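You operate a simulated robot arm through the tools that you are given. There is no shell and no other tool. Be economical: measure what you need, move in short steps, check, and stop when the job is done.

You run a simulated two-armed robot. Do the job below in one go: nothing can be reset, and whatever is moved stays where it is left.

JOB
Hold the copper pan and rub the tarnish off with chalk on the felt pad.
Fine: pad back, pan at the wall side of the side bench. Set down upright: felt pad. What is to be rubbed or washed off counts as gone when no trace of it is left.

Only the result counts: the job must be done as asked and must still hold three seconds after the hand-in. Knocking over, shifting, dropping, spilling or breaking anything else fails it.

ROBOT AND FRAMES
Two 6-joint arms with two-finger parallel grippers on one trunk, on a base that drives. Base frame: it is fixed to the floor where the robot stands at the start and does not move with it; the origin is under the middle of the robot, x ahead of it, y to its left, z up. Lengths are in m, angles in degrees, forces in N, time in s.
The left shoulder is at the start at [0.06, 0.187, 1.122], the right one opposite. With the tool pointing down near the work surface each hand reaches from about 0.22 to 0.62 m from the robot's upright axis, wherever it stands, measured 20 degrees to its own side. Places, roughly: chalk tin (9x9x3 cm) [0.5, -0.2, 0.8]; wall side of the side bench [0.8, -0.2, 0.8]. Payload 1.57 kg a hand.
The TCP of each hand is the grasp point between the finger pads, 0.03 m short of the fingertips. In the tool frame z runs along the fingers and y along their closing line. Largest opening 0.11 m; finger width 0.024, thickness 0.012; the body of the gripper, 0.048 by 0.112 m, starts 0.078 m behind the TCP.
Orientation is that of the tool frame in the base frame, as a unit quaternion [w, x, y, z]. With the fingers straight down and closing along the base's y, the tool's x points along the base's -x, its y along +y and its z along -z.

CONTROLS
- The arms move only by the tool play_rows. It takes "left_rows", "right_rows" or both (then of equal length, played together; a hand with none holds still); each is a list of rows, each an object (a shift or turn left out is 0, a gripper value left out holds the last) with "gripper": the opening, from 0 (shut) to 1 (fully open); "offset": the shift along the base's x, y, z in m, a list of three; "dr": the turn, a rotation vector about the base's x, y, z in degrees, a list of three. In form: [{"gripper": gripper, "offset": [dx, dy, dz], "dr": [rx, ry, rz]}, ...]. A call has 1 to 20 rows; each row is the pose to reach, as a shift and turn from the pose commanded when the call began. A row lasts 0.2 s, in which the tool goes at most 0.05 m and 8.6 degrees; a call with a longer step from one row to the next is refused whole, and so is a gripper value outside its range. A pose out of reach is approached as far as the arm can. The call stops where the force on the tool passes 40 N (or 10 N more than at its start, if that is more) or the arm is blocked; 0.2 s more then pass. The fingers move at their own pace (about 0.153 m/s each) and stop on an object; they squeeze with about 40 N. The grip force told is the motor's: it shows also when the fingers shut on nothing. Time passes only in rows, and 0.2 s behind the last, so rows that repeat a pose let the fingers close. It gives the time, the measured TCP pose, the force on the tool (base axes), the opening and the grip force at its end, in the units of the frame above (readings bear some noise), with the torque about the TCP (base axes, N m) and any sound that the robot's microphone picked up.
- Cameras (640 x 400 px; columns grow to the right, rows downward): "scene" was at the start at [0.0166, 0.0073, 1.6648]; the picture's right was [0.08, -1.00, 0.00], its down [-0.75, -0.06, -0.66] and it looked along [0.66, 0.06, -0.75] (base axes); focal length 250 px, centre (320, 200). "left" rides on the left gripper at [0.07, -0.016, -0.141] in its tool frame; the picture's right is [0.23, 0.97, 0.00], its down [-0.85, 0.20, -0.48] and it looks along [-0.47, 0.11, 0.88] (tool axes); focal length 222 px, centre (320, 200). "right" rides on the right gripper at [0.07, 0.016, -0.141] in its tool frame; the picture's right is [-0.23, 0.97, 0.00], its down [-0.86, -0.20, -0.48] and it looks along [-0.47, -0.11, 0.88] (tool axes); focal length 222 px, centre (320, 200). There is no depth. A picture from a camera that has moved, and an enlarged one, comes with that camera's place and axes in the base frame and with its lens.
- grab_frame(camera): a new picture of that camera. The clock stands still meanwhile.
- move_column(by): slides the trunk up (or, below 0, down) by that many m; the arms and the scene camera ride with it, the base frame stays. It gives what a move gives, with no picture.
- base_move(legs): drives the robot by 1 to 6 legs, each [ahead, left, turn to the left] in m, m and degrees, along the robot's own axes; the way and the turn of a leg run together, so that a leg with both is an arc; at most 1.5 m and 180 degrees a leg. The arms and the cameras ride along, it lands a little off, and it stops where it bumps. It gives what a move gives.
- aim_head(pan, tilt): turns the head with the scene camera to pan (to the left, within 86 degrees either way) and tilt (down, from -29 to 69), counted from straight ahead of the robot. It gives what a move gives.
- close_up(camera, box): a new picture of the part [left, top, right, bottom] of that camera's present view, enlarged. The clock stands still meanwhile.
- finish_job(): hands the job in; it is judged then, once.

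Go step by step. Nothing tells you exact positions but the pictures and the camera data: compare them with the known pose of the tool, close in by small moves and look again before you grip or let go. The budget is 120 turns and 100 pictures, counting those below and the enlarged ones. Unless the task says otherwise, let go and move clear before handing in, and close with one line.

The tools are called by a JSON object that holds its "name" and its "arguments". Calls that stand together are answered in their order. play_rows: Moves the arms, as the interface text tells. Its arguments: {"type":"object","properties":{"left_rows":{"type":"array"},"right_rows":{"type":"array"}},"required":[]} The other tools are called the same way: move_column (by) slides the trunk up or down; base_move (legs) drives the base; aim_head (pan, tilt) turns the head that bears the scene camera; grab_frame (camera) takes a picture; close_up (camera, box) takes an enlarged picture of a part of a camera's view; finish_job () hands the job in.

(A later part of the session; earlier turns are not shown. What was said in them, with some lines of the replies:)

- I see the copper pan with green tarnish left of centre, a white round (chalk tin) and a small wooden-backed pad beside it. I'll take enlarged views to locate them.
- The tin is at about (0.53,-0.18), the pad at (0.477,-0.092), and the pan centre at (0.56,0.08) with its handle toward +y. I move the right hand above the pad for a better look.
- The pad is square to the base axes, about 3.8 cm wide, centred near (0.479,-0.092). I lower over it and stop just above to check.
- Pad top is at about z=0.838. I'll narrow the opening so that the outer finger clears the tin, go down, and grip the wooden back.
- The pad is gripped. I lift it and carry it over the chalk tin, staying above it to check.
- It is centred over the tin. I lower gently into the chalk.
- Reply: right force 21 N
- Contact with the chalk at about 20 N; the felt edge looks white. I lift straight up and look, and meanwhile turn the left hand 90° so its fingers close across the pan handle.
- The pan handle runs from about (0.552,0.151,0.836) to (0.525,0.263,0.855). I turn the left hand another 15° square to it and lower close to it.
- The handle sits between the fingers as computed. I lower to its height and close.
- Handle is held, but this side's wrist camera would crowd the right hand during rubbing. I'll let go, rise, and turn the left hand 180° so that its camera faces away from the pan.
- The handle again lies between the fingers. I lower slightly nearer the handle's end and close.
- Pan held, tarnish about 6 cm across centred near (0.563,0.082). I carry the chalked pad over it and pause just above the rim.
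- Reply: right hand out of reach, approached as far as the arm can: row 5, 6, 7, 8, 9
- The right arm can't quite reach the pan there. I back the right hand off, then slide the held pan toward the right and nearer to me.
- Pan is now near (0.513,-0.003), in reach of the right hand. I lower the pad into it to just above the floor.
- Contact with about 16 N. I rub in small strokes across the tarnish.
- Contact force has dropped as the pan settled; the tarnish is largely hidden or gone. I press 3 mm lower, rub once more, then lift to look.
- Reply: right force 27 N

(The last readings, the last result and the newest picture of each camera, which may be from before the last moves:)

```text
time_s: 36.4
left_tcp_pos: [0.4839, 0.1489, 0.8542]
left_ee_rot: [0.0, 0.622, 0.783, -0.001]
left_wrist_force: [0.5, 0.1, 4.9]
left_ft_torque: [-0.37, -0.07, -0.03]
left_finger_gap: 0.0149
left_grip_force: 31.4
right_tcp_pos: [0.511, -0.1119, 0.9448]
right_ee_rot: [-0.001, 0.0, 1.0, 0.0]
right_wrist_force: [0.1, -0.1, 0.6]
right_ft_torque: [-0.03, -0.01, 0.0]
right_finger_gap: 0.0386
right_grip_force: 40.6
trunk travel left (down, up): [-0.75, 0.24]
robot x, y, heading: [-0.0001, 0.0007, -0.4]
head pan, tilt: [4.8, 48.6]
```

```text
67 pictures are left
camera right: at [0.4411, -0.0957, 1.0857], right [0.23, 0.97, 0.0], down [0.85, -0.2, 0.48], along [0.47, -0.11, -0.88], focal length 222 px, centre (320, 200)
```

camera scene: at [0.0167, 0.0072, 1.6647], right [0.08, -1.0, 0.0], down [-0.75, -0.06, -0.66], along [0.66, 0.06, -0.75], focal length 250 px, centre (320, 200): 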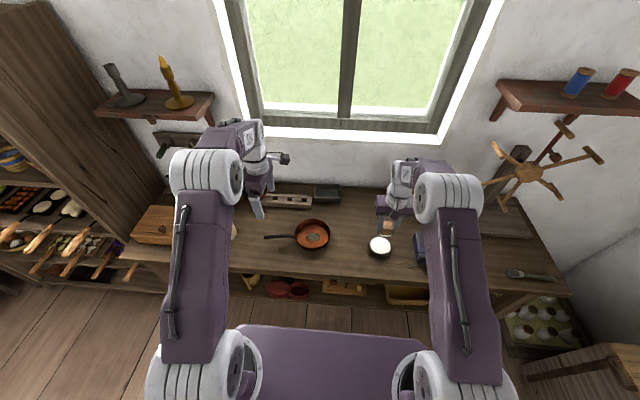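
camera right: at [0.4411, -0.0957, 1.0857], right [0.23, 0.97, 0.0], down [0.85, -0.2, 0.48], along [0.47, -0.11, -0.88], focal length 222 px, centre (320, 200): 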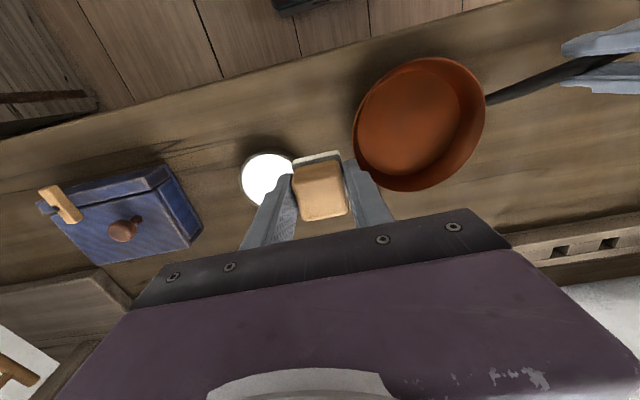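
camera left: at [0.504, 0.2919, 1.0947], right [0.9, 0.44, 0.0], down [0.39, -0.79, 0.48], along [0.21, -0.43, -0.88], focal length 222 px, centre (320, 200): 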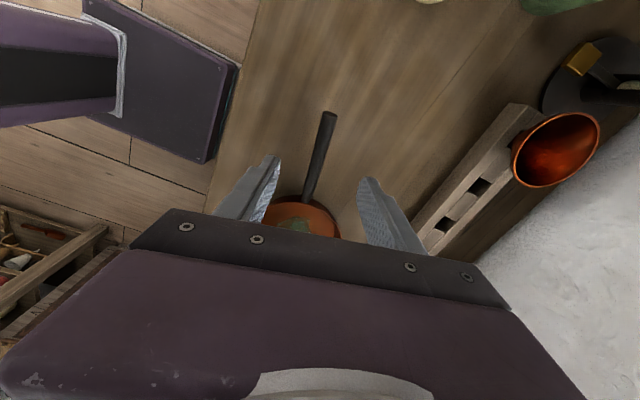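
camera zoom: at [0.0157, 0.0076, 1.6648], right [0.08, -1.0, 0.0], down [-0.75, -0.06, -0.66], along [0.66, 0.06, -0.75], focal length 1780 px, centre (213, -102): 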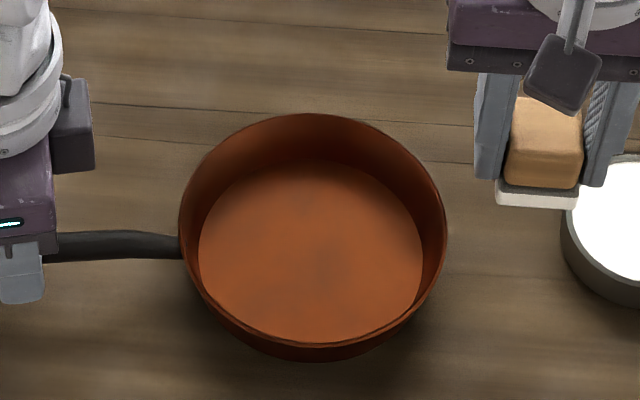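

The tarnish seems gone, but there may be a faint shade in the middle; I look closer.

{"name": "close_up", "arguments": {"camera": "scene", "box": [315, 235, 353, 264]}}

{"name": "close_up", "arguments": {"camera": "right", "box": [350, 55, 490, 195]}}

```text
13.79 times, centred on (334, 250) of scene
camera zoom: at [0.0157, 0.0076, 1.6648], right [0.08, -1.0, 0.0], down [-0.75, -0.06, -0.66], along [0.66, 0.06, -0.75], focal length 3453 px, centre (127, -483)
```

zoom: 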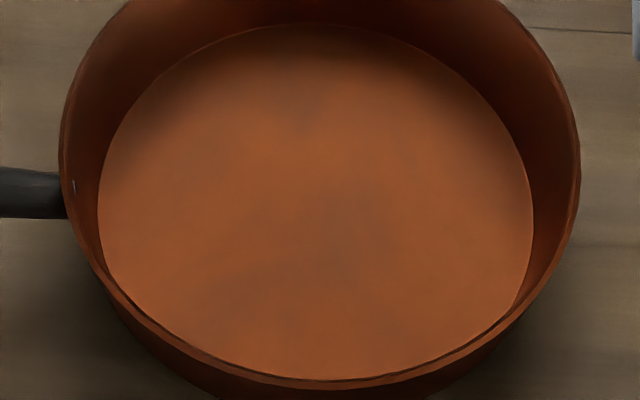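

```text
2.86 times, centred on (420, 125) of right
camera zoom: at [0.4411, -0.0957, 1.0857], right [0.23, 0.97, 0.0], down [0.85, -0.2, 0.48], along [0.47, -0.11, -0.88], focal length 635 px, centre (34, 414)
```

zoom: 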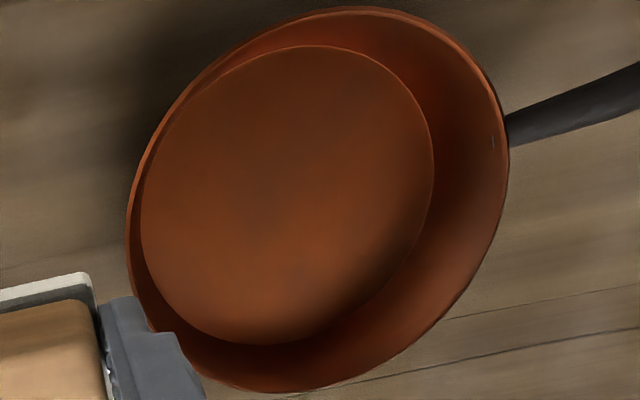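

Only faint mottling remains, but to be safe I do one more, wider rub at the same pressure.

{"name": "play_rows", "arguments": {"right_rows": [{"gripper": 0, "offset": [0, 0.04, 0]}, {"offset": [0, 0.08, 0]}, {"offset": [0, 0.11, -0.02]}, {"offset": [0, 0.11, -0.06]}, {"offset": [0, 0.11, -0.09]}, {"offset": [0, 0.11, -0.1]}]}}

{"name": "play_rows", "arguments": {"right_rows": [{"gripper": 0, "offset": [0.012, 0, 0]}, {"offset": [0.024, 0, 0]}, {"offset": [0.02, 0.012, 0]}, {"offset": [0.01, 0.018, 0]}, {"offset": [0, 0.02, 0]}, {"offset": [-0.012, 0.016, 0]}, {"offset": [-0.02, 0.008, 0]}, {"offset": [-0.022, 0, 0]}, {"offset": [-0.018, -0.012, 0]}, {"offset": [0, -0.02, 0]}, {"offset": [0.015, -0.015, 0]}, {"offset": [0.01, 0, 0]}, {"offset": [0.01, 0.012, 0]}, {"offset": [-0.01, 0.012, 0]}, {"offset": [-0.01, -0.012, 0]}, {"offset": [0.01, -0.012, 0]}, {"offset": [0.01, 0.01, 0]}, {"offset": [-0.01, -0.01, 0]}, {"offset": [0, 0, 0]}]}}

{"name": "play_rows", "arguments": {"right_rows": [{"gripper": 0, "offset": [0, 0, 0.03]}, {"offset": [0, 0, 0.07]}, {"offset": [0, -0.04, 0.1]}, {"offset": [0, -0.08, 0.1]}, {"offset": [0, -0.11, 0.1]}, {"offset": [0, -0.11, 0.1]}]}}

{"name": "close_up", "arguments": {"camera": "scene", "box": [315, 235, 353, 264]}}

```text
time_s: 37.8
left_tcp_pos: [0.4834, 0.1497, 0.8529]
left_ee_rot: [-0.001, 0.623, 0.782, -0.001]
left_wrist_force: [0.7, -1.5, 2.1]
left_ft_torque: [0.11, 0.0, 0.08]
left_finger_gap: 0.0151
left_grip_force: 31.2
right_tcp_pos: [0.5127, -0.0025, 0.8434]
right_ee_rot: [0.001, 0.0, 1.0, 0.0]
right_wrist_force: [-1.2, -0.4, 3.0]
right_ft_torque: [-0.07, 0.02, 0.0]
right_finger_gap: 0.0386
right_grip_force: 40.0
trunk travel left (down, up): [-0.75, 0.24]
robot x, y, heading: [-0.001, 0.0015, -0.0]
head pan, tilt: [4.8, 48.6]
```

```text
time_s: 41.8
left_tcp_pos: [0.4831, 0.1493, 0.854]
left_ee_rot: [0.001, 0.623, 0.782, -0.001]
left_wrist_force: [-1.0, -0.5, 5.5]
left_ft_torque: [-0.5, -0.11, -0.09]
left_finger_gap: 0.0147
left_grip_force: 31.2
right_tcp_pos: [0.5119, -0.0026, 0.8445]
right_ee_rot: [0.0, 0.0, 1.0, 0.0]
right_wrist_force: [-0.6, -0.1, -0.2]
right_ft_torque: [-0.01, -0.01, -0.01]
right_finger_gap: 0.0392
right_grip_force: 40.4
trunk travel left (down, up): [-0.75, 0.24]
robot x, y, heading: [0.0022, -0.0029, 0.2]
head pan, tilt: [4.8, 48.6]
```

```text
time_s: 43.2
left_tcp_pos: [0.4828, 0.1489, 0.8544]
left_ee_rot: [0.0, 0.623, 0.783, -0.001]
left_wrist_force: [0.2, 0.5, 4.4]
left_ft_torque: [-0.36, -0.06, 0.0]
left_finger_gap: 0.015
left_grip_force: 31.3
right_tcp_pos: [0.5125, -0.1135, 0.9439]
right_ee_rot: [0.0, 0.0, 1.0, 0.0]
right_wrist_force: [-0.7, 0.1, -0.7]
right_ft_torque: [0.01, 0.0, -0.01]
right_finger_gap: 0.0387
right_grip_force: 40.1
trunk travel left (down, up): [-0.75, 0.24]
robot x, y, heading: [-0.0013, 0.0, 0.1]
head pan, tilt: [4.8, 48.6]
```

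```text
13.79 times, centred on (334, 250) of scene
camera zoom: at [0.0158, 0.0075, 1.6648], right [0.08, -1.0, 0.0], down [-0.75, -0.06, -0.66], along [0.66, 0.06, -0.75], focal length 3453 px, centre (127, -483)
```

zoom: 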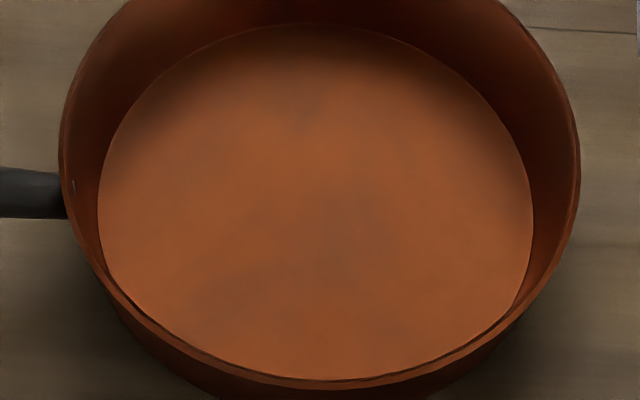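

Identical after the extra pass, so that is just the copper's own mottling: the tarnish is gone. I slide the pan back left to free space, then bring the pad above its original spot.

{"name": "play_rows", "arguments": {"left_rows": [{"gripper": 0, "offset": [0.005, 0.015, 0]}, {"offset": [0.01, 0.03, 0]}, {"offset": [0.02, 0.05, 0]}, {"offset": [0.03, 0.07, 0]}, {"offset": [0.03, 0.07, 0]}, {"offset": [0.03, 0.07, 0]}, {"offset": [0.03, 0.07, 0]}, {"offset": [0.03, 0.07, 0]}], "right_rows": [{"gripper": 0}, {}, {}, {}, {"offset": [-0.034, 0.022, 0]}, {"offset": [-0.034, 0.022, -0.04]}, {"offset": [-0.034, 0.022, -0.08]}, {"offset": [-0.034, 0.022, -0.092]}]}}

{"name": "close_up", "arguments": {"camera": "scene", "box": [280, 200, 440, 300]}}

```text
time_s: 45.0
left_tcp_pos: [0.5138, 0.2196, 0.8524]
left_ee_rot: [0.0, 0.622, 0.783, -0.001]
left_wrist_force: [-0.7, 1.3, 1.8]
left_ft_torque: [0.05, 0.01, -0.05]
left_finger_gap: 0.0151
left_grip_force: 30.5
right_tcp_pos: [0.4783, -0.0933, 0.8496]
right_ee_rot: [0.001, 0.001, 1.0, 0.001]
right_wrist_force: [1.0, 0.1, 0.3]
right_ft_torque: [0.02, -0.01, 0.0]
right_finger_gap: 0.0387
right_grip_force: 39.7
trunk travel left (down, up): [-0.75, 0.24]
robot x, y, heading: [0.0006, 0.0001, -0.1]
head pan, tilt: [4.8, 48.6]
```

```text
4.00 times, centred on (360, 250) of scene
camera zoom: at [0.0162, 0.0078, 1.6647], right [0.08, -1.0, 0.0], down [-0.75, -0.06, -0.66], along [0.66, 0.06, -0.75], focal length 1001 px, centre (160, 0)
```

zoom: 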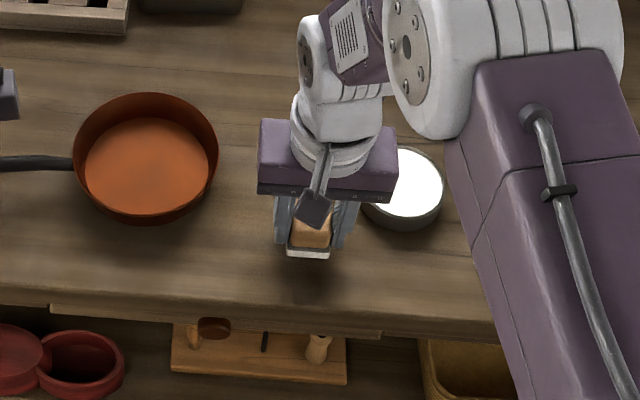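

The pad is just above its original place. I lower it to contact and open a little.

{"name": "play_rows", "arguments": {"right_rows": [{"gripper": 0, "offset": [-0.001, 0.001, -0.002]}, {"offset": [-0.001, 0.001, -0.004]}, {"offset": [-0.001, 0.001, -0.006]}, {"offset": [-0.001, 0.001, -0.006]}]}}

```text
time_s: 46.0
left_tcp_pos: [0.5129, 0.2184, 0.8515]
left_ee_rot: [0.0, 0.623, 0.782, -0.001]
left_wrist_force: [-0.4, 1.4, 0.2]
left_ft_torque: [0.12, 0.05, -0.06]
left_finger_gap: 0.0152
left_grip_force: 30.9
right_tcp_pos: [0.4761, -0.0915, 0.845]
right_ee_rot: [0.0, 0.0, 1.0, 0.001]
right_wrist_force: [-0.2, 0.4, 0.6]
right_ft_torque: [0.03, 0.02, -0.01]
right_finger_gap: 0.0388
right_grip_force: 39.8
trunk travel left (down, up): [-0.75, 0.24]
robot x, y, heading: [-0.001, 0.0006, -0.1]
head pan, tilt: [4.8, 48.6]
```

{"name": "play_rows", "arguments": {"right_rows": [{"gripper": 0, "offset": [0, 0, -0.0015]}, {"offset": [0, 0, -0.0025]}]}}

```text
time_s: 46.6
left_tcp_pos: [0.513, 0.2175, 0.8526]
left_ee_rot: [0.0, 0.622, 0.783, 0.0]
left_wrist_force: [-1.0, 1.2, -0.1]
left_ft_torque: [0.12, 0.05, -0.07]
left_finger_gap: 0.0152
left_grip_force: 31.2
right_tcp_pos: [0.4773, -0.0904, 0.8428]
right_ee_rot: [0.0, 0.0, 1.0, 0.001]
right_wrist_force: [0.1, -0.3, -0.4]
right_ft_torque: [0.0, -0.02, 0.0]
right_finger_gap: 0.0389
right_grip_force: 39.7
trunk travel left (down, up): [-0.75, 0.24]
robot x, y, heading: [0.0008, 0.0028, 0.3]
head pan, tilt: [4.8, 48.6]
```

{"name": "play_rows", "arguments": {"right_rows": [{"gripper": 0, "offset": [0, 0, -0.001]}, {"offset": [0, 0, -0.002]}, {"offset": [0, 0, -0.003]}]}}

{"name": "close_up", "arguments": {"camera": "scene", "box": [330, 230, 390, 270]}}

```text
time_s: 47.4
left_tcp_pos: [0.5137, 0.2181, 0.8521]
left_ee_rot: [-0.001, 0.622, 0.783, 0.0]
left_wrist_force: [-1.2, 0.9, -0.2]
left_ft_torque: [0.1, 0.05, -0.07]
left_finger_gap: 0.0149
left_grip_force: 31.2
right_tcp_pos: [0.4786, -0.0898, 0.8401]
right_ee_rot: [0.0, -0.001, 1.0, 0.0]
right_wrist_force: [0.4, -0.3, -0.3]
right_ft_torque: [0.0, 0.01, 0.03]
right_finger_gap: 0.0386
right_grip_force: 39.6
trunk travel left (down, up): [-0.75, 0.24]
robot x, y, heading: [0.0022, -0.0039, -0.1]
head pan, tilt: [4.8, 48.6]
```

```text
10.00 times, centred on (360, 250) of scene
camera zoom: at [0.0164, 0.0074, 1.6648], right [0.08, -1.0, 0.0], down [-0.75, -0.06, -0.66], along [0.66, 0.06, -0.75], focal length 2503 px, centre (-80, -300)
```

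zoom: 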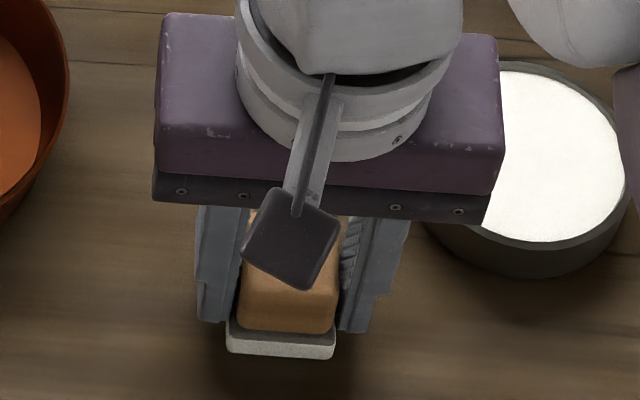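

{"name": "play_rows", "arguments": {"right_rows": [{"gripper": 0, "offset": [-0.001, 0, -0.001]}, {"offset": [-0.001, 0, -0.002]}, {"offset": [-0.001, 0, -0.003]}]}}

```text
time_s: 48.2
left_tcp_pos: [0.5127, 0.2177, 0.8539]
left_ee_rot: [0.0, 0.623, 0.782, 0.0]
left_wrist_force: [0.7, -0.1, -3.8]
left_ft_torque: [0.42, 0.09, 0.0]
left_finger_gap: 0.0152
left_grip_force: 31.0
right_tcp_pos: [0.4762, -0.091, 0.838]
right_ee_rot: [0.003, 0.0, 1.0, 0.0]
right_wrist_force: [1.7, -3.3, 18.5]
right_ft_torque: [-0.14, 0.01, 0.0]
right_finger_gap: 0.0387
right_grip_force: 40.1
trunk travel left (down, up): [-0.75, 0.24]
robot x, y, heading: [-0.0025, 0.0024, 0.0]
head pan, tilt: [4.8, 48.6]
```

Contact (18 N): the pad stands on the bench. I ease up 1 mm, open narrowly, and rise clear.

{"name": "play_rows", "arguments": {"right_rows": [{"gripper": 0, "offset": [0, 0, 0.001]}, {"gripper": 0.5, "offset": [0, 0, 0.001]}, {"offset": [0, 0, 0.001]}, {"offset": [0, 0, 0.03]}, {"offset": [0, 0, 0.075]}, {"offset": [0, 0, 0.12]}, {"offset": [0, 0, 0.16]}, {"offset": [0, -0.04, 0.2]}, {"offset": [0, -0.08, 0.22]}, {"offset": [0, -0.12, 0.22]}]}}

{"name": "grab_frame", "arguments": {"camera": "scene"}}

{"name": "close_up", "arguments": {"camera": "scene", "box": [300, 200, 420, 280]}}

{"name": "grab_frame", "arguments": {"camera": "right"}}

```text
refused: row 8 steps farther than a row can; nothing moved
```

```text
61 pictures are left
camera scene: at [0.0148, 0.0069, 1.665], right [0.08, -1.0, 0.0], down [-0.75, -0.06, -0.66], along [0.66, 0.06, -0.75], focal length 250 px, centre (320, 200)
```

scene: 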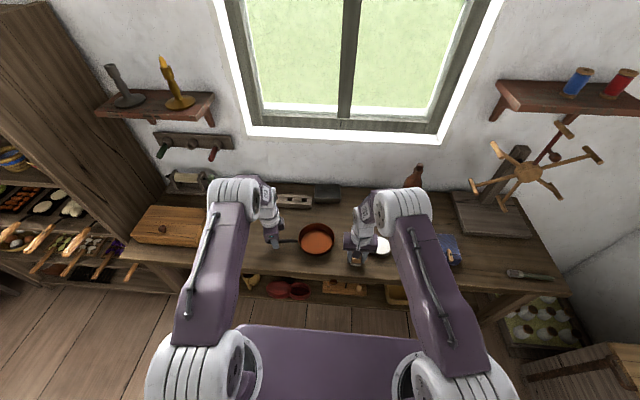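

```text
5.00 times, centred on (360, 240) of scene
camera zoom: at [0.0148, 0.0069, 1.665], right [0.08, -1.0, 0.0], down [-0.75, -0.06, -0.66], along [0.66, 0.06, -0.75], focal length 1252 px, centre (120, 0)
```

zoom: 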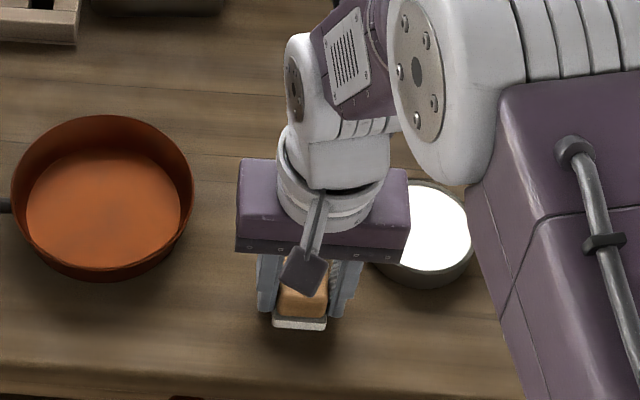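

```text
59 pictures are left
camera right: at [0.4065, -0.0734, 0.9799], right [0.23, 0.97, 0.0], down [0.85, -0.2, 0.48], along [0.47, -0.11, -0.88], focal length 222 px, centre (320, 200)
```

right: 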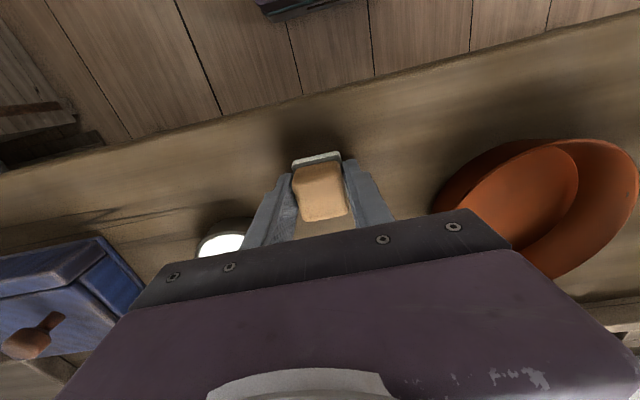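

{"name": "play_rows", "arguments": {"right_rows": [{"gripper": 0, "offset": [0, 0, 0.001]}, {"gripper": 0.5, "offset": [0, 0, 0.001]}, {"offset": [0, 0, 0.001]}, {"offset": [0, 0, 0.03]}, {"offset": [0, 0, 0.075]}, {"offset": [0, 0, 0.12]}, {"offset": [0, 0, 0.16]}, {"offset": [0, -0.02, 0.2]}, {"offset": [0, -0.05, 0.23]}, {"offset": [0, -0.08, 0.26]}, {"offset": [-0.02, -0.12, 0.28]}]}}

{"name": "close_up", "arguments": {"camera": "scene", "box": [300, 200, 420, 280]}}

{"name": "grab_frame", "arguments": {"camera": "right"}}

```text
time_s: 50.6
left_tcp_pos: [0.5123, 0.2174, 0.8521]
left_ee_rot: [-0.001, 0.623, 0.782, 0.0]
left_wrist_force: [-1.3, -0.5, 0.2]
left_ft_torque: [0.03, 0.0, -0.15]
left_finger_gap: 0.0152
left_grip_force: 31.4
right_tcp_pos: [0.4569, -0.2105, 1.1164]
right_ee_rot: [-0.001, 0.0, 1.0, 0.0]
right_wrist_force: [0.2, -1.1, -0.2]
right_ft_torque: [-0.01, -0.02, -0.01]
right_finger_gap: 0.0549
right_grip_force: 0.0
trunk travel left (down, up): [-0.75, 0.24]
robot x, y, heading: [-0.0003, 0.0011, 0.2]
head pan, tilt: [4.8, 48.6]
```

```text
5.00 times, centred on (360, 240) of scene
camera zoom: at [0.0154, 0.0056, 1.6647], right [0.08, -1.0, 0.0], down [-0.75, -0.06, -0.66], along [0.66, 0.06, -0.75], focal length 1252 px, centre (120, 0)
```

zoom: 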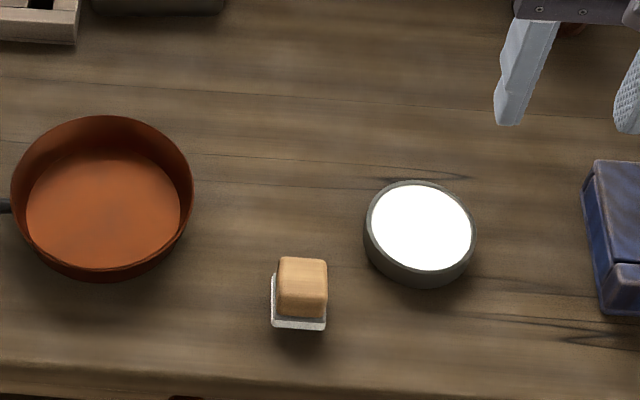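

```text
57 pictures are left
camera right: at [0.3861, -0.194, 1.258], right [0.23, 0.97, 0.0], down [0.85, -0.2, 0.48], along [0.47, -0.11, -0.88], focal length 222 px, centre (320, 200)
```

right: 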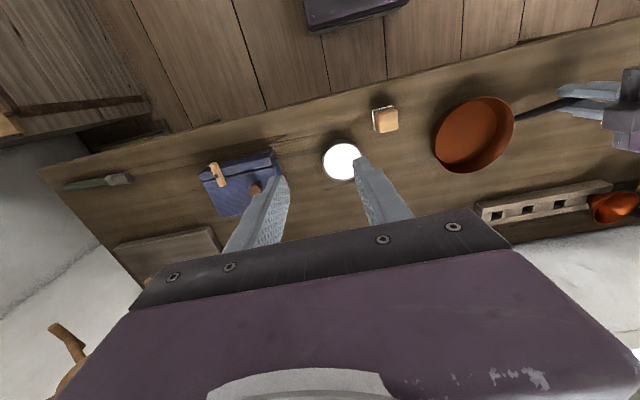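

The pad is back in place and the tin unmoved. Next comes the pan; I look at the wall-side gap and at the room my base has to move forward.

{"name": "close_up", "arguments": {"camera": "scene", "box": [270, 150, 470, 275]}}

{"name": "aim_head", "arguments": {"pan": 0, "tilt": 69}}

{"name": "grab_frame", "arguments": {"camera": "scene"}}

```text
3.20 times, centred on (370, 212) of scene
camera zoom: at [0.0154, 0.0056, 1.6647], right [0.08, -1.0, 0.0], down [-0.75, -0.06, -0.66], along [0.66, 0.06, -0.75], focal length 801 px, centre (160, 160)
```

zoom: 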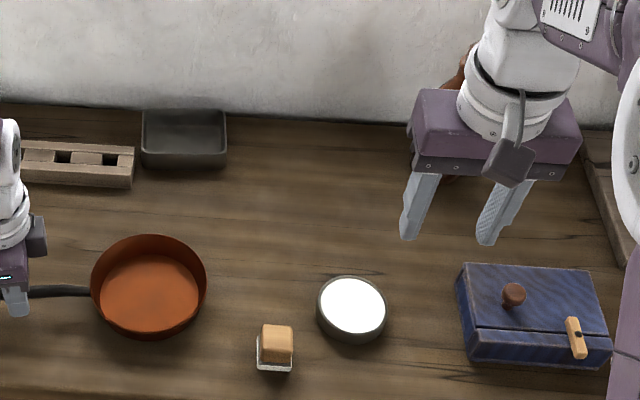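

```text
time_s: 51.4
left_tcp_pos: [0.5139, 0.2186, 0.8525]
left_ee_rot: [0.0, 0.622, 0.783, 0.0]
left_wrist_force: [-0.3, 0.9, -0.1]
left_ft_torque: [0.06, 0.03, -0.09]
left_finger_gap: 0.0154
left_grip_force: 31.3
right_tcp_pos: [0.4577, -0.2088, 1.1165]
right_ee_rot: [0.0, 0.001, 1.0, 0.0]
right_wrist_force: [0.0, 0.5, -0.2]
right_ft_torque: [-0.04, -0.02, -0.03]
right_finger_gap: 0.0549
right_grip_force: 0.1
trunk travel left (down, up): [-0.75, 0.24]
robot x, y, heading: [0.0013, -0.0012, -0.2]
head pan, tilt: [0.0, 68.8]
```

```text
55 pictures are left
camera scene: at [-0.0057, 0.0008, 1.641], right [0.0, -1.0, 0.0], down [-0.93, 0.0, -0.36], along [0.36, 0.0, -0.93], focal length 250 px, centre (320, 200)
```

scene: 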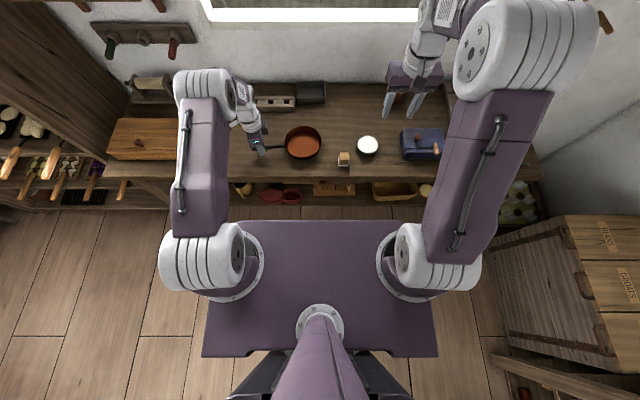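

The gap between the grey tray and the oil bottle is free at about (0.79,-0.165), but needs a drive of about 0.1 ahead and 0.2 right. First I lift the pan a little to test how it hangs, and retract the right hand.

{"name": "play_rows", "arguments": {"left_rows": [{"gripper": 0, "offset": [0, 0, 0.01]}, {"offset": [0, 0, 0.02]}, {"offset": [0, 0, 0.03]}, {"offset": [0, 0, 0.03]}], "right_rows": [{"offset": [-0.03, 0.01, 0.01]}, {"offset": [-0.06, 0.02, 0.02]}, {"offset": [-0.09, 0.03, 0.03]}, {"offset": [-0.1, 0.03, 0.04]}]}}

{"name": "aim_head", "arguments": {"pan": 0, "tilt": 50}}

{"name": "close_up", "arguments": {"camera": "scene", "box": [220, 170, 420, 295]}}

{"name": "grab_frame", "arguments": {"camera": "right"}}

```text
time_s: 52.4
left_tcp_pos: [0.5131, 0.219, 0.8829]
left_ee_rot: [-0.001, 0.622, 0.783, 0.0]
left_wrist_force: [0.5, 0.1, -4.3]
left_ft_torque: [0.38, 0.12, -0.02]
left_finger_gap: 0.015
left_grip_force: 31.1
right_tcp_pos: [0.3554, -0.1809, 1.1568]
right_ee_rot: [0.0, 0.0, 1.0, -0.001]
right_wrist_force: [0.8, 0.2, -0.1]
right_ft_torque: [-0.03, -0.02, -0.01]
right_finger_gap: 0.055
right_grip_force: 0.1
trunk travel left (down, up): [-0.75, 0.24]
robot x, y, heading: [-0.0001, 0.001, -0.0]
head pan, tilt: [0.0, 68.8]
```

```text
time_s: 53.2
left_tcp_pos: [0.5129, 0.2204, 0.8822]
left_ee_rot: [0.0, 0.622, 0.783, 0.0]
left_wrist_force: [0.5, 0.0, -3.5]
left_ft_torque: [0.41, 0.11, 0.02]
left_finger_gap: 0.0151
left_grip_force: 30.6
right_tcp_pos: [0.3567, -0.1823, 1.1566]
right_ee_rot: [0.0, 0.0, 1.0, 0.001]
right_wrist_force: [0.2, 0.6, 0.1]
right_ft_torque: [0.05, 0.02, 0.0]
right_finger_gap: 0.0549
right_grip_force: 0.1
trunk travel left (down, up): [-0.75, 0.24]
robot x, y, heading: [-0.0005, 0.0037, 0.0]
head pan, tilt: [0.0, 50.0]
```

```text
3.20 times, centred on (320, 232) of scene
camera zoom: at [0.0162, 0.0008, 1.6628], right [0.0, -1.0, 0.0], down [-0.77, 0.0, -0.64], along [0.64, 0.0, -0.77], focal length 801 px, centre (320, 96)
```

zoom: 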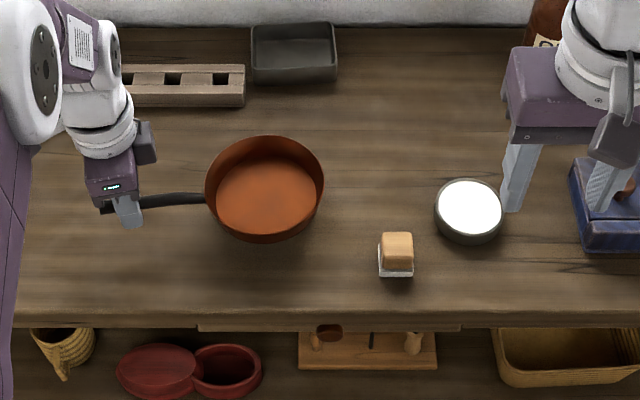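

```text
53 pictures are left
camera right: at [0.2864, -0.1646, 1.298], right [0.23, 0.97, 0.0], down [0.86, -0.2, 0.48], along [0.47, -0.11, -0.88], focal length 222 px, centre (320, 200)
```

right: 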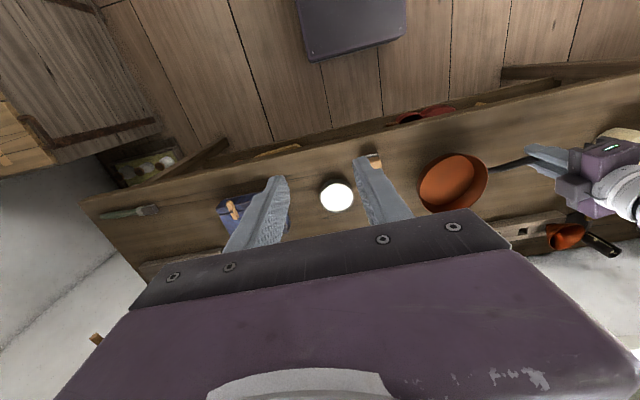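

The pan hangs level and secure (about 4 N). I raise it 3 cm more and drive ahead then right.

{"name": "play_rows", "arguments": {"left_rows": [{"gripper": 0, "offset": [0, 0, 0.015]}, {"offset": [0, 0, 0.03]}, {"offset": [0, 0, 0.04]}]}}

{"name": "base_move", "arguments": {"legs": [[0.1, 0, 0], [0, -0.2, 0]]}}

{"name": "grab_frame", "arguments": {"camera": "scene"}}

{"name": "close_up", "arguments": {"camera": "scene", "box": [200, 150, 400, 275]}}

```text
time_s: 54.0
left_tcp_pos: [0.5137, 0.221, 0.9225]
left_ee_rot: [0.0, 0.622, 0.783, -0.001]
left_wrist_force: [0.0, 0.5, -2.8]
left_ft_torque: [0.44, 0.13, -0.01]
left_finger_gap: 0.0149
left_grip_force: 30.9
right_tcp_pos: [0.3565, -0.1825, 1.1558]
right_ee_rot: [0.0, 0.0, 1.0, 0.0]
right_wrist_force: [0.3, 0.1, 0.1]
right_ft_torque: [-0.02, 0.0, 0.01]
right_finger_gap: 0.0547
right_grip_force: 0.0
trunk travel left (down, up): [-0.75, 0.24]
robot x, y, heading: [0.0004, -0.0011, -0.0]
head pan, tilt: [0.0, 50.0]
```

```text
time_s: 56.4
left_tcp_pos: [0.6109, 0.0247, 0.9224]
left_ee_rot: [0.0, 0.623, 0.783, -0.002]
left_wrist_force: [-0.2, 0.7, -3.9]
left_ft_torque: [0.4, 0.12, -0.01]
left_finger_gap: 0.015
left_grip_force: 31.4
right_tcp_pos: [0.4548, -0.3769, 1.157]
right_ee_rot: [0.001, 0.0, 1.0, -0.001]
right_wrist_force: [-0.6, -0.2, 0.1]
right_ft_torque: [0.02, -0.01, 0.0]
right_finger_gap: 0.0549
right_grip_force: 0.0
trunk travel left (down, up): [-0.75, 0.24]
robot x, y, heading: [0.1004, -0.1995, 0.1]
head pan, tilt: [0.0, 50.0]
```

```text
52 pictures are left
camera scene: at [0.114, -0.1949, 1.6629], right [0.0, -1.0, 0.0], down [-0.77, 0.0, -0.64], along [0.64, 0.0, -0.77], focal length 250 px, centre (320, 200)
```

scene: 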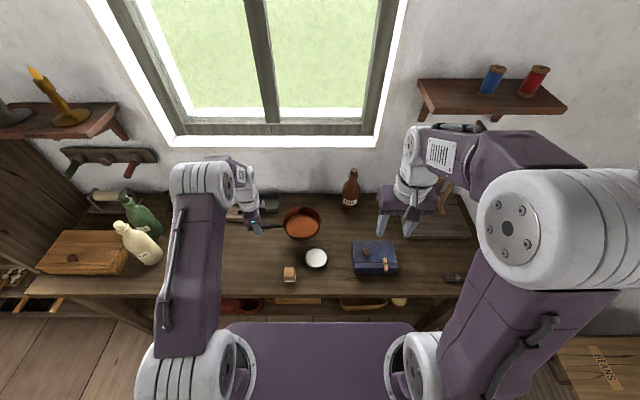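

```text
3.20 times, centred on (300, 212) of scene
camera zoom: at [0.114, -0.1949, 1.6629], right [0.0, -1.0, 0.0], down [-0.77, 0.0, -0.64], along [0.64, 0.0, -0.77], focal length 801 px, centre (384, 160)
```

zoom: 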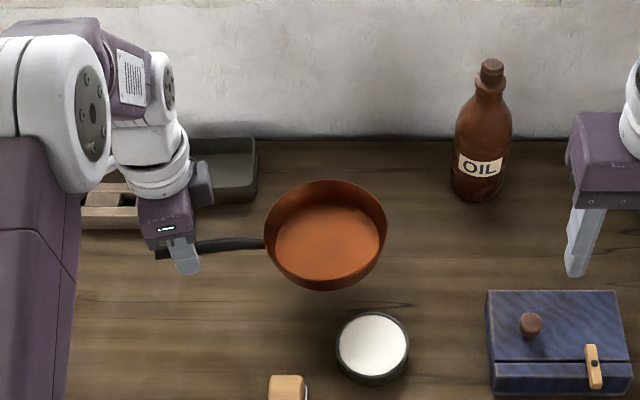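

The drive landed well; wall-side gap runs from y=-0.284 to -0.025, wall at x=0.88. I turn the pan 60° so its handle points back toward me while moving it to (0.67,-0.145), still lifted.

{"name": "play_rows", "arguments": {"left_rows": [{"gripper": 0, "offset": [-0.011, -0.014, 0], "dr": [0, 0, 7.5]}, {"offset": [-0.023, -0.029, 0], "dr": [0, 0, 15]}, {"offset": [-0.034, -0.043, 0], "dr": [0, 0, 22.5]}, {"offset": [-0.045, -0.058, 0], "dr": [0, 0, 30]}, {"offset": [-0.057, -0.072, 0], "dr": [0, 0, 37.5]}, {"offset": [-0.068, -0.087, 0], "dr": [0, 0, 45]}, {"offset": [-0.08, -0.105, 0], "dr": [0, 0, 52.5]}, {"offset": [-0.091, -0.127, 0], "dr": [0, 0, 60]}, {"offset": [-0.091, -0.127, 0], "dr": [0, 0, 60]}]}}

{"name": "close_up", "arguments": {"camera": "scene", "box": [200, 150, 400, 275]}}

```text
time_s: 58.4
left_tcp_pos: [0.5201, -0.1039, 0.9223]
left_ee_rot: [0.0, 0.147, 0.989, -0.001]
left_wrist_force: [0.1, 0.7, -3.9]
left_ft_torque: [0.09, 0.41, -0.01]
left_finger_gap: 0.0153
left_grip_force: 31.1
right_tcp_pos: [0.4552, -0.3792, 1.1556]
right_ee_rot: [0.0, 0.0, 1.0, 0.0]
right_wrist_force: [-0.2, 0.3, 0.3]
right_ft_torque: [-0.02, 0.05, 0.01]
right_finger_gap: 0.0549
right_grip_force: 0.0
trunk travel left (down, up): [-0.75, 0.24]
robot x, y, heading: [0.0972, -0.1979, 0.2]
head pan, tilt: [0.0, 50.0]
```

```text
3.20 times, centred on (300, 212) of scene
camera zoom: at [0.1142, -0.1966, 1.6629], right [0.0, -1.0, 0.0], down [-0.77, 0.0, -0.64], along [0.64, 0.0, -0.77], focal length 801 px, centre (384, 160)
```

zoom: 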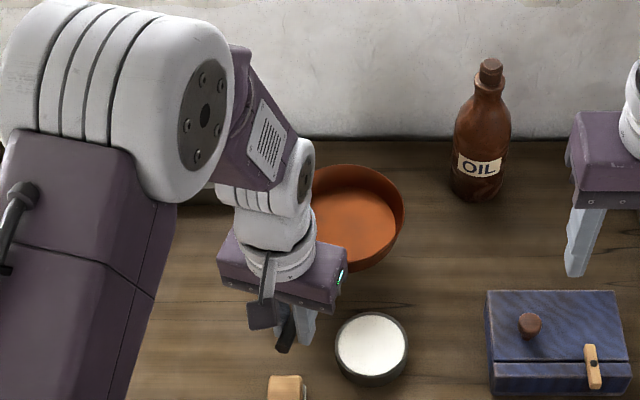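

Pan is at about (0.667,-0.15). I move it forward toward the wall, still lifted, and look.

{"name": "play_rows", "arguments": {"left_rows": [{"gripper": 0, "offset": [0.03, 0, 0]}, {"offset": [0.06, 0, 0]}, {"offset": [0.09, 0, 0]}, {"offset": [0.12, 0, 0]}, {"offset": [0.125, 0, 0]}, {"offset": [0.125, 0, 0]}]}}

{"name": "close_up", "arguments": {"camera": "scene", "box": [200, 150, 400, 275]}}

{"name": "grab_frame", "arguments": {"camera": "right"}}

{"name": "grab_frame", "arguments": {"camera": "left"}}

```text
time_s: 59.8
left_tcp_pos: [0.6445, -0.1036, 0.9229]
left_ee_rot: [0.001, 0.148, 0.989, -0.001]
left_wrist_force: [-0.6, 0.6, -2.6]
left_ft_torque: [0.19, 0.39, 0.0]
left_finger_gap: 0.0152
left_grip_force: 31.5
right_tcp_pos: [0.4546, -0.3787, 1.1552]
right_ee_rot: [0.0, 0.0, 1.0, 0.0]
right_wrist_force: [-0.7, -0.4, -1.1]
right_ft_torque: [-0.01, 0.0, 0.01]
right_finger_gap: 0.0551
right_grip_force: 0.0
trunk travel left (down, up): [-0.75, 0.24]
robot x, y, heading: [0.0946, -0.1998, -0.1]
head pan, tilt: [0.0, 50.0]
```

```text
3.20 times, centred on (300, 212) of scene
camera zoom: at [0.1137, -0.1972, 1.6629], right [0.0, -1.0, 0.0], down [-0.77, 0.0, -0.64], along [0.64, 0.0, -0.77], focal length 801 px, centre (384, 160)
```

zoom: 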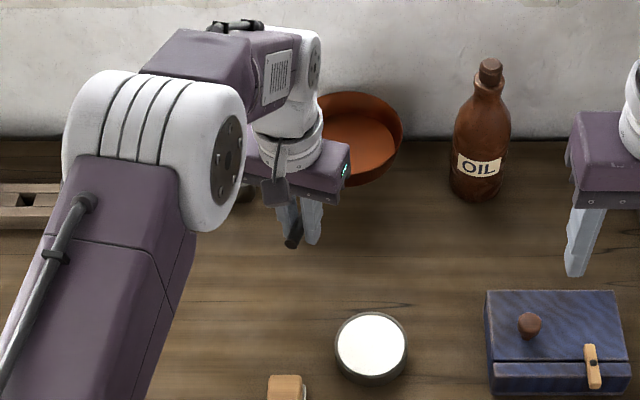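

```text
48 pictures are left
camera right: at [0.384, -0.3624, 1.2981], right [0.23, 0.97, 0.0], down [0.86, -0.2, 0.48], along [0.47, -0.11, -0.88], focal length 222 px, centre (320, 200)
```

right: 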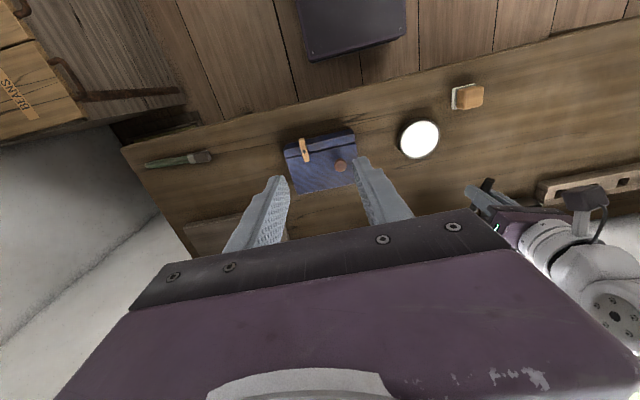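

```text
47 pictures are left
camera left: at [0.5746, -0.0974, 1.0656], right [0.07, 1.0, 0.0], down [0.88, -0.06, 0.48], along [0.48, -0.03, -0.88], focal length 222 px, centre (320, 200)
```

left: 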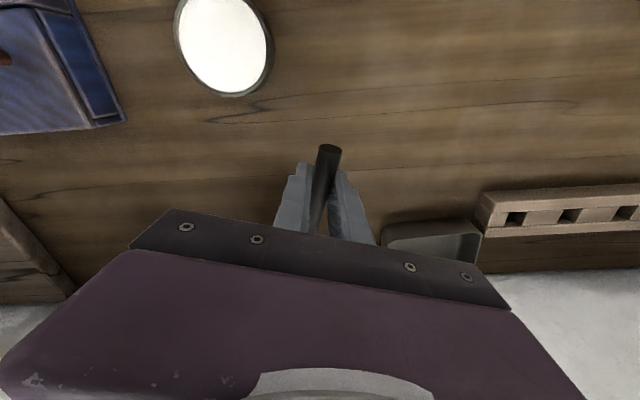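

Pan is over the free spot, rim about 2 cm from the wall. I lower it to the bench.

{"name": "play_rows", "arguments": {"left_rows": [{"gripper": 0, "offset": [0, 0, -0.02]}, {"offset": [0, 0, -0.04]}, {"offset": [0, 0, -0.055]}, {"offset": [0, 0, -0.063]}, {"offset": [0, 0, -0.067]}, {"offset": [0, 0, -0.067]}]}}

{"name": "close_up", "arguments": {"camera": "scene", "box": [250, 150, 370, 225]}}

```text
time_s: 61.2
left_tcp_pos: [0.6455, -0.1036, 0.856]
left_ee_rot: [0.0, 0.148, 0.989, 0.0]
left_wrist_force: [0.7, 0.2, -4.1]
left_ft_torque: [0.13, 0.42, -0.01]
left_finger_gap: 0.0151
left_grip_force: 31.2
right_tcp_pos: [0.4546, -0.3785, 1.1554]
right_ee_rot: [0.0, 0.0, 1.0, 0.0]
right_wrist_force: [-0.2, 0.7, 0.2]
right_ft_torque: [-0.01, -0.03, -0.02]
right_finger_gap: 0.0549
right_grip_force: 0.0
trunk travel left (down, up): [-0.75, 0.24]
robot x, y, heading: [0.0963, -0.2002, -0.2]
head pan, tilt: [0.0, 50.0]
```

```text
5.33 times, centred on (310, 188) of scene
camera zoom: at [0.114, -0.1972, 1.6629], right [0.0, -1.0, 0.0], down [-0.77, 0.0, -0.64], along [0.64, 0.0, -0.77], focal length 1335 px, centre (373, 267)
```

zoom: 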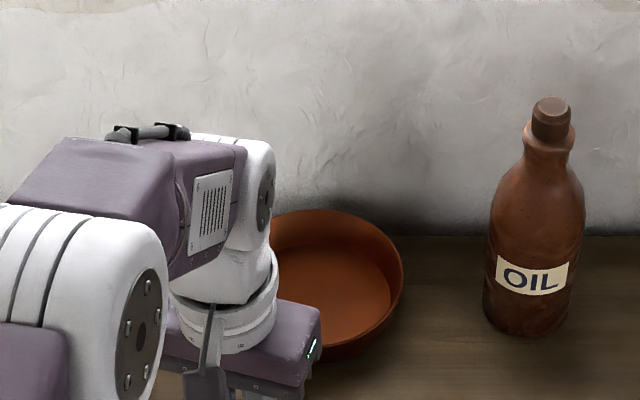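

{"name": "play_rows", "arguments": {"left_rows": [{"gripper": 0, "offset": [0, 0, -0.002]}, {"offset": [0, 0, -0.004]}, {"offset": [0, 0, -0.004]}]}}

```text
time_s: 62.0
left_tcp_pos: [0.6452, -0.1037, 0.8527]
left_ee_rot: [0.001, 0.148, 0.989, -0.001]
left_wrist_force: [-0.7, -1.2, 2.7]
left_ft_torque: [0.01, -0.17, -0.05]
left_finger_gap: 0.0153
left_grip_force: 30.4
right_tcp_pos: [0.453, -0.3796, 1.1567]
right_ee_rot: [0.0, 0.0, 1.0, -0.001]
right_wrist_force: [0.3, 0.2, -0.1]
right_ft_torque: [-0.02, 0.04, 0.0]
right_finger_gap: 0.0549
right_grip_force: 0.0
trunk travel left (down, up): [-0.75, 0.24]
robot x, y, heading: [0.1026, -0.1954, 0.1]
head pan, tilt: [0.0, 50.0]
```

The pan rests on the bench. I open a little, rise straight up and back off.

{"name": "play_rows", "arguments": {"left_rows": [{"gripper": 0.4}, {"gripper": 0.5}, {}, {"offset": [0, 0, 0.02]}, {"offset": [0, 0, 0.05]}, {"offset": [0, 0, 0.09]}, {"offset": [0, 0, 0.13]}, {"offset": [-0.03, 0, 0.16]}, {"offset": [-0.07, 0, 0.18]}, {"offset": [-0.11, 0.01, 0.2]}, {"offset": [-0.15, 0.03, 0.2]}, {"offset": [-0.18, 0.06, 0.2]}, {"offset": [-0.18, 0.1, 0.2]}, {"offset": [-0.18, 0.14, 0.2]}, {"offset": [-0.18, 0.14, 0.2]}]}}

{"name": "grab_frame", "arguments": {"camera": "scene"}}

{"name": "close_up", "arguments": {"camera": "scene", "box": [200, 160, 400, 285]}}

```text
time_s: 65.2
left_tcp_pos: [0.4644, 0.0334, 1.0533]
left_ee_rot: [0.0, 0.148, 0.989, -0.001]
left_wrist_force: [-0.4, 0.1, -0.2]
left_ft_torque: [0.01, 0.02, 0.0]
left_finger_gap: 0.055
left_grip_force: 0.2
right_tcp_pos: [0.4532, -0.3795, 1.1553]
right_ee_rot: [0.0, 0.001, 1.0, 0.0]
right_wrist_force: [-0.3, -0.5, -0.3]
right_ft_torque: [0.02, -0.02, 0.01]
right_finger_gap: 0.055
right_grip_force: 0.1
trunk travel left (down, up): [-0.75, 0.24]
robot x, y, heading: [0.0954, -0.1939, -0.1]
head pan, tilt: [0.0, 50.0]
```

```text
45 pictures are left
camera scene: at [0.1129, -0.1981, 1.6629], right [0.0, -1.0, 0.0], down [-0.77, 0.0, -0.64], along [0.64, 0.0, -0.77], focal length 250 px, centre (320, 200)
```

scene: 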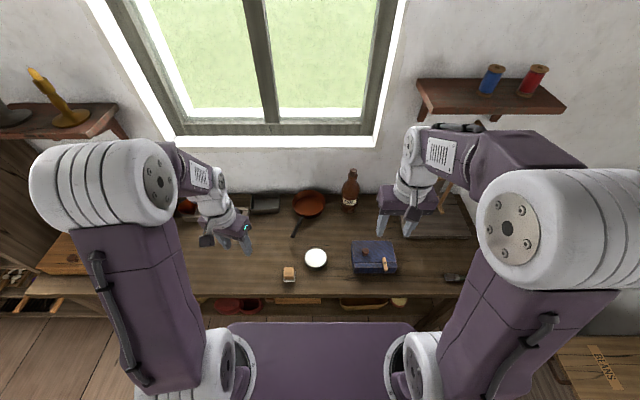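

```text
3.20 times, centred on (300, 222) of scene
camera zoom: at [0.1129, -0.1981, 1.6629], right [0.0, -1.0, 0.0], down [-0.77, 0.0, -0.64], along [0.64, 0.0, -0.77], focal length 801 px, centre (384, 128)
```

zoom: 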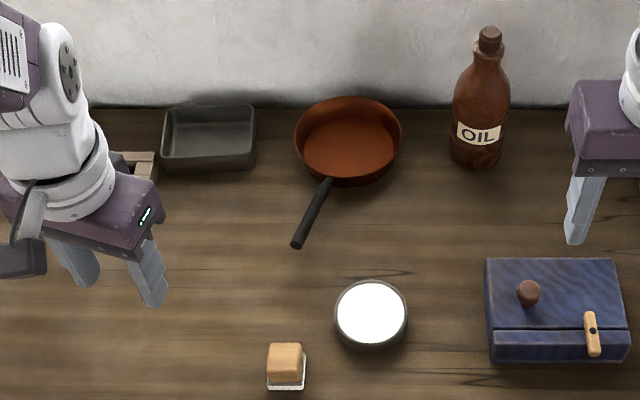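

All is as wanted, but the pan centre (0.79,-0.15) is somewhat left of the named place (0.8,-0.2). There is room to shift it 3 cm right, so I go back to the handle along the same path.

{"name": "play_rows", "arguments": {"left_rows": [{"gripper": 0.5, "offset": [0, -0.04, 0]}, {"offset": [0, -0.08, 0]}, {"offset": [0.03, -0.11, 0]}, {"offset": [0.07, -0.13, 0]}, {"offset": [0.11, -0.14, -0.02]}, {"offset": [0.15, -0.14, -0.04]}, {"offset": [0.18, -0.14, -0.07]}, {"offset": [0.18, -0.14, -0.11]}, {"offset": [0.18, -0.14, -0.14]}, {"offset": [0.18, -0.14, -0.14]}]}}

{"name": "grab_frame", "arguments": {"camera": "left"}}

```text
time_s: 67.4
left_tcp_pos: [0.6462, -0.104, 0.9106]
left_ee_rot: [0.0, 0.149, 0.989, -0.001]
left_wrist_force: [0.8, -0.7, -0.6]
left_ft_torque: [-0.01, -0.01, 0.02]
left_finger_gap: 0.0551
left_grip_force: 0.0
right_tcp_pos: [0.4544, -0.3791, 1.1564]
right_ee_rot: [0.0, 0.0, 1.0, 0.0]
right_wrist_force: [-0.6, 0.4, 0.5]
right_ft_torque: [-0.01, -0.01, 0.0]
right_finger_gap: 0.0548
right_grip_force: 0.1
trunk travel left (down, up): [-0.75, 0.24]
robot x, y, heading: [0.0967, -0.1981, -0.1]
head pan, tilt: [0.0, 50.0]
```

```text
43 pictures are left
camera left: at [0.5749, -0.0984, 1.0528], right [0.07, 1.0, 0.0], down [0.88, -0.06, 0.48], along [0.48, -0.03, -0.88], focal length 222 px, centre (320, 200)
```

left: 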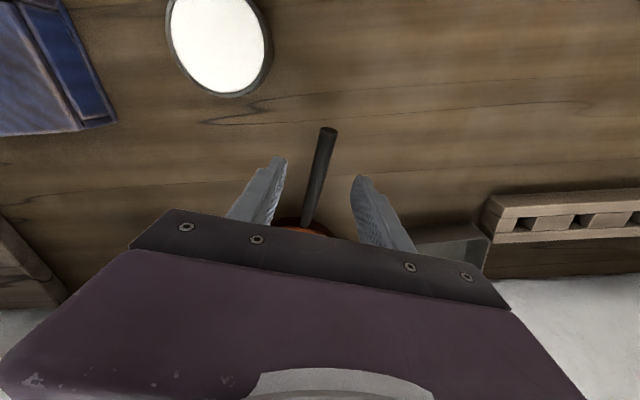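

The handle is between the fingers. I lower, grip, lift 8 mm, and shift 3 cm to the right.

{"name": "play_rows", "arguments": {"left_rows": [{"gripper": 0.5, "offset": [0, 0, -0.03]}, {"offset": [0, 0, -0.058]}, {"offset": [0, 0, -0.058]}, {"gripper": 0, "offset": [0, 0, -0.058]}, {"offset": [0, 0, -0.058]}, {"offset": [0, 0, -0.058]}, {"offset": [0, 0, -0.05]}, {"offset": [0, -0.01, -0.048]}, {"offset": [0, -0.02, -0.048]}, {"offset": [0, -0.03, -0.048]}, {"offset": [0, -0.03, -0.048]}]}}

{"name": "close_up", "arguments": {"camera": "scene", "box": [250, 150, 370, 225]}}

```text
time_s: 69.8
left_tcp_pos: [0.6457, -0.1338, 0.8629]
left_ee_rot: [0.0, 0.148, 0.989, -0.001]
left_wrist_force: [-0.8, 0.7, -3.7]
left_ft_torque: [0.14, 0.39, -0.01]
left_finger_gap: 0.0149
left_grip_force: 31.1
right_tcp_pos: [0.4537, -0.3781, 1.1571]
right_ee_rot: [0.0, 0.0, 1.0, 0.0]
right_wrist_force: [-0.3, 0.2, 0.2]
right_ft_torque: [0.04, 0.04, -0.02]
right_finger_gap: 0.0551
right_grip_force: 0.0
trunk travel left (down, up): [-0.75, 0.24]
robot x, y, heading: [0.0954, -0.1962, 0.1]
head pan, tilt: [0.0, 50.0]
```

```text
5.33 times, centred on (310, 188) of scene
camera zoom: at [0.114, -0.1971, 1.6629], right [0.0, -1.0, 0.0], down [-0.77, 0.0, -0.64], along [0.64, 0.0, -0.77], focal length 1335 px, centre (373, 267)
```

zoom: 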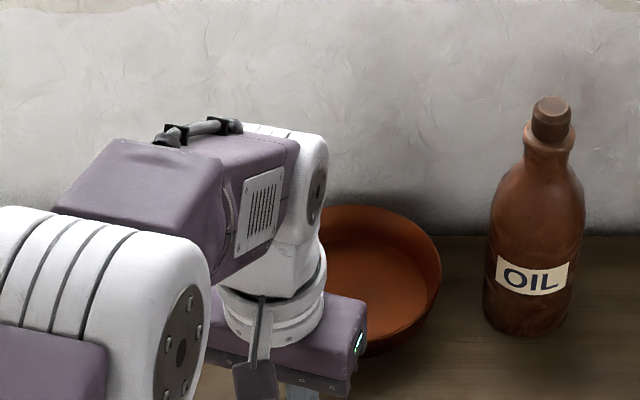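

Clear of the oil bottle by about 3 cm. I set the pan down, release, and retreat.

{"name": "play_rows", "arguments": {"left_rows": [{"gripper": 0, "offset": [0, 0, -0.005]}, {"offset": [0, 0, -0.01]}, {"offset": [0, 0, -0.01]}, {"gripper": 0.4, "offset": [0, 0, -0.01]}, {"gripper": 0.5, "offset": [0, 0, -0.01]}, {"offset": [0, 0, -0.01]}, {"offset": [0, 0, 0.02]}, {"offset": [0, 0, 0.06]}, {"offset": [0, 0, 0.1]}, {"offset": [0, 0, 0.13]}, {"offset": [-0.03, 0, 0.16]}, {"offset": [-0.07, 0, 0.18]}, {"offset": [-0.11, 0.01, 0.2]}, {"offset": [-0.15, 0.03, 0.2]}, {"offset": [-0.18, 0.06, 0.2]}, {"offset": [-0.18, 0.1, 0.2]}, {"offset": [-0.18, 0.14, 0.2]}, {"offset": [-0.18, 0.17, 0.2]}, {"offset": [-0.18, 0.17, 0.2]}]}}

{"name": "close_up", "arguments": {"camera": "scene", "box": [200, 160, 400, 285]}}

{"name": "close_up", "arguments": {"camera": "scene", "box": [285, 180, 345, 217]}}

```text
time_s: 73.8
left_tcp_pos: [0.4663, 0.0354, 1.0614]
left_ee_rot: [0.0, 0.148, 0.989, -0.001]
left_wrist_force: [0.1, 0.7, -0.2]
left_ft_torque: [0.03, 0.0, 0.0]
left_finger_gap: 0.0549
left_grip_force: 0.2
right_tcp_pos: [0.4545, -0.3786, 1.1566]
right_ee_rot: [0.001, 0.0, 1.0, 0.0]
right_wrist_force: [-0.2, 0.5, 0.2]
right_ft_torque: [-0.04, -0.01, 0.0]
right_finger_gap: 0.055
right_grip_force: 0.0
trunk travel left (down, up): [-0.75, 0.24]
robot x, y, heading: [0.0981, -0.1976, -0.0]
head pan, tilt: [0.0, 50.0]
```

```text
3.20 times, centred on (300, 222) of scene
camera zoom: at [0.1136, -0.1978, 1.6629], right [0.0, -1.0, 0.0], down [-0.77, 0.0, -0.64], along [0.64, 0.0, -0.77], focal length 801 px, centre (384, 128)
```

zoom: 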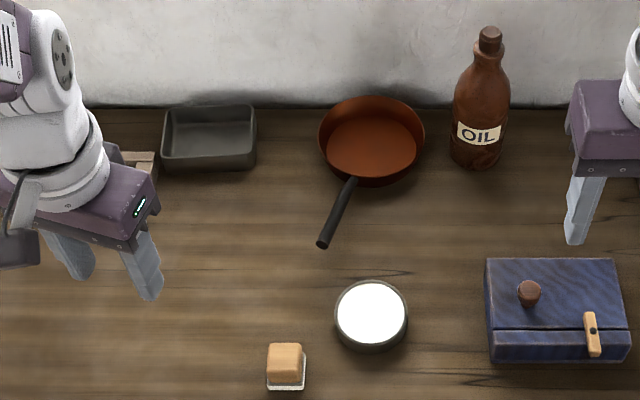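

```text
10.67 times, centred on (315, 198) of scene
camera zoom: at [0.1136, -0.1978, 1.6629], right [0.0, -1.0, 0.0], down [-0.77, 0.0, -0.64], along [0.64, 0.0, -0.77], focal length 2670 px, centre (373, 216)
```

zoom: 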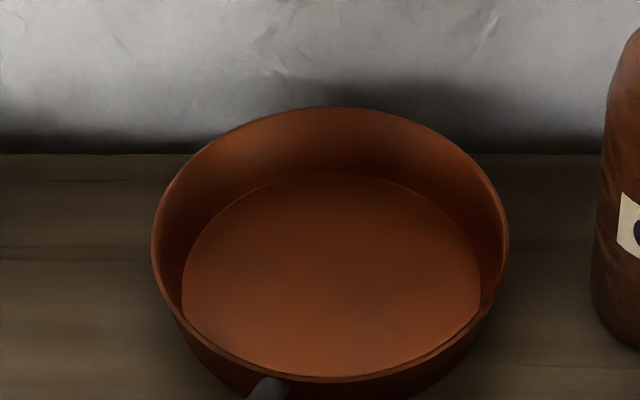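

The pan is clean and stands at the wall side. The pad is upright in its place, nothing else has moved, and both hands are clear, so I hand in.

{"name": "finish_job", "arguments": {}}

```text
The job is handed in.
```

The copper pan's tarnish is rubbed off with no trace I could see, the pan stands at the wall side of the side bench, and the felt pad is back upright in its place.
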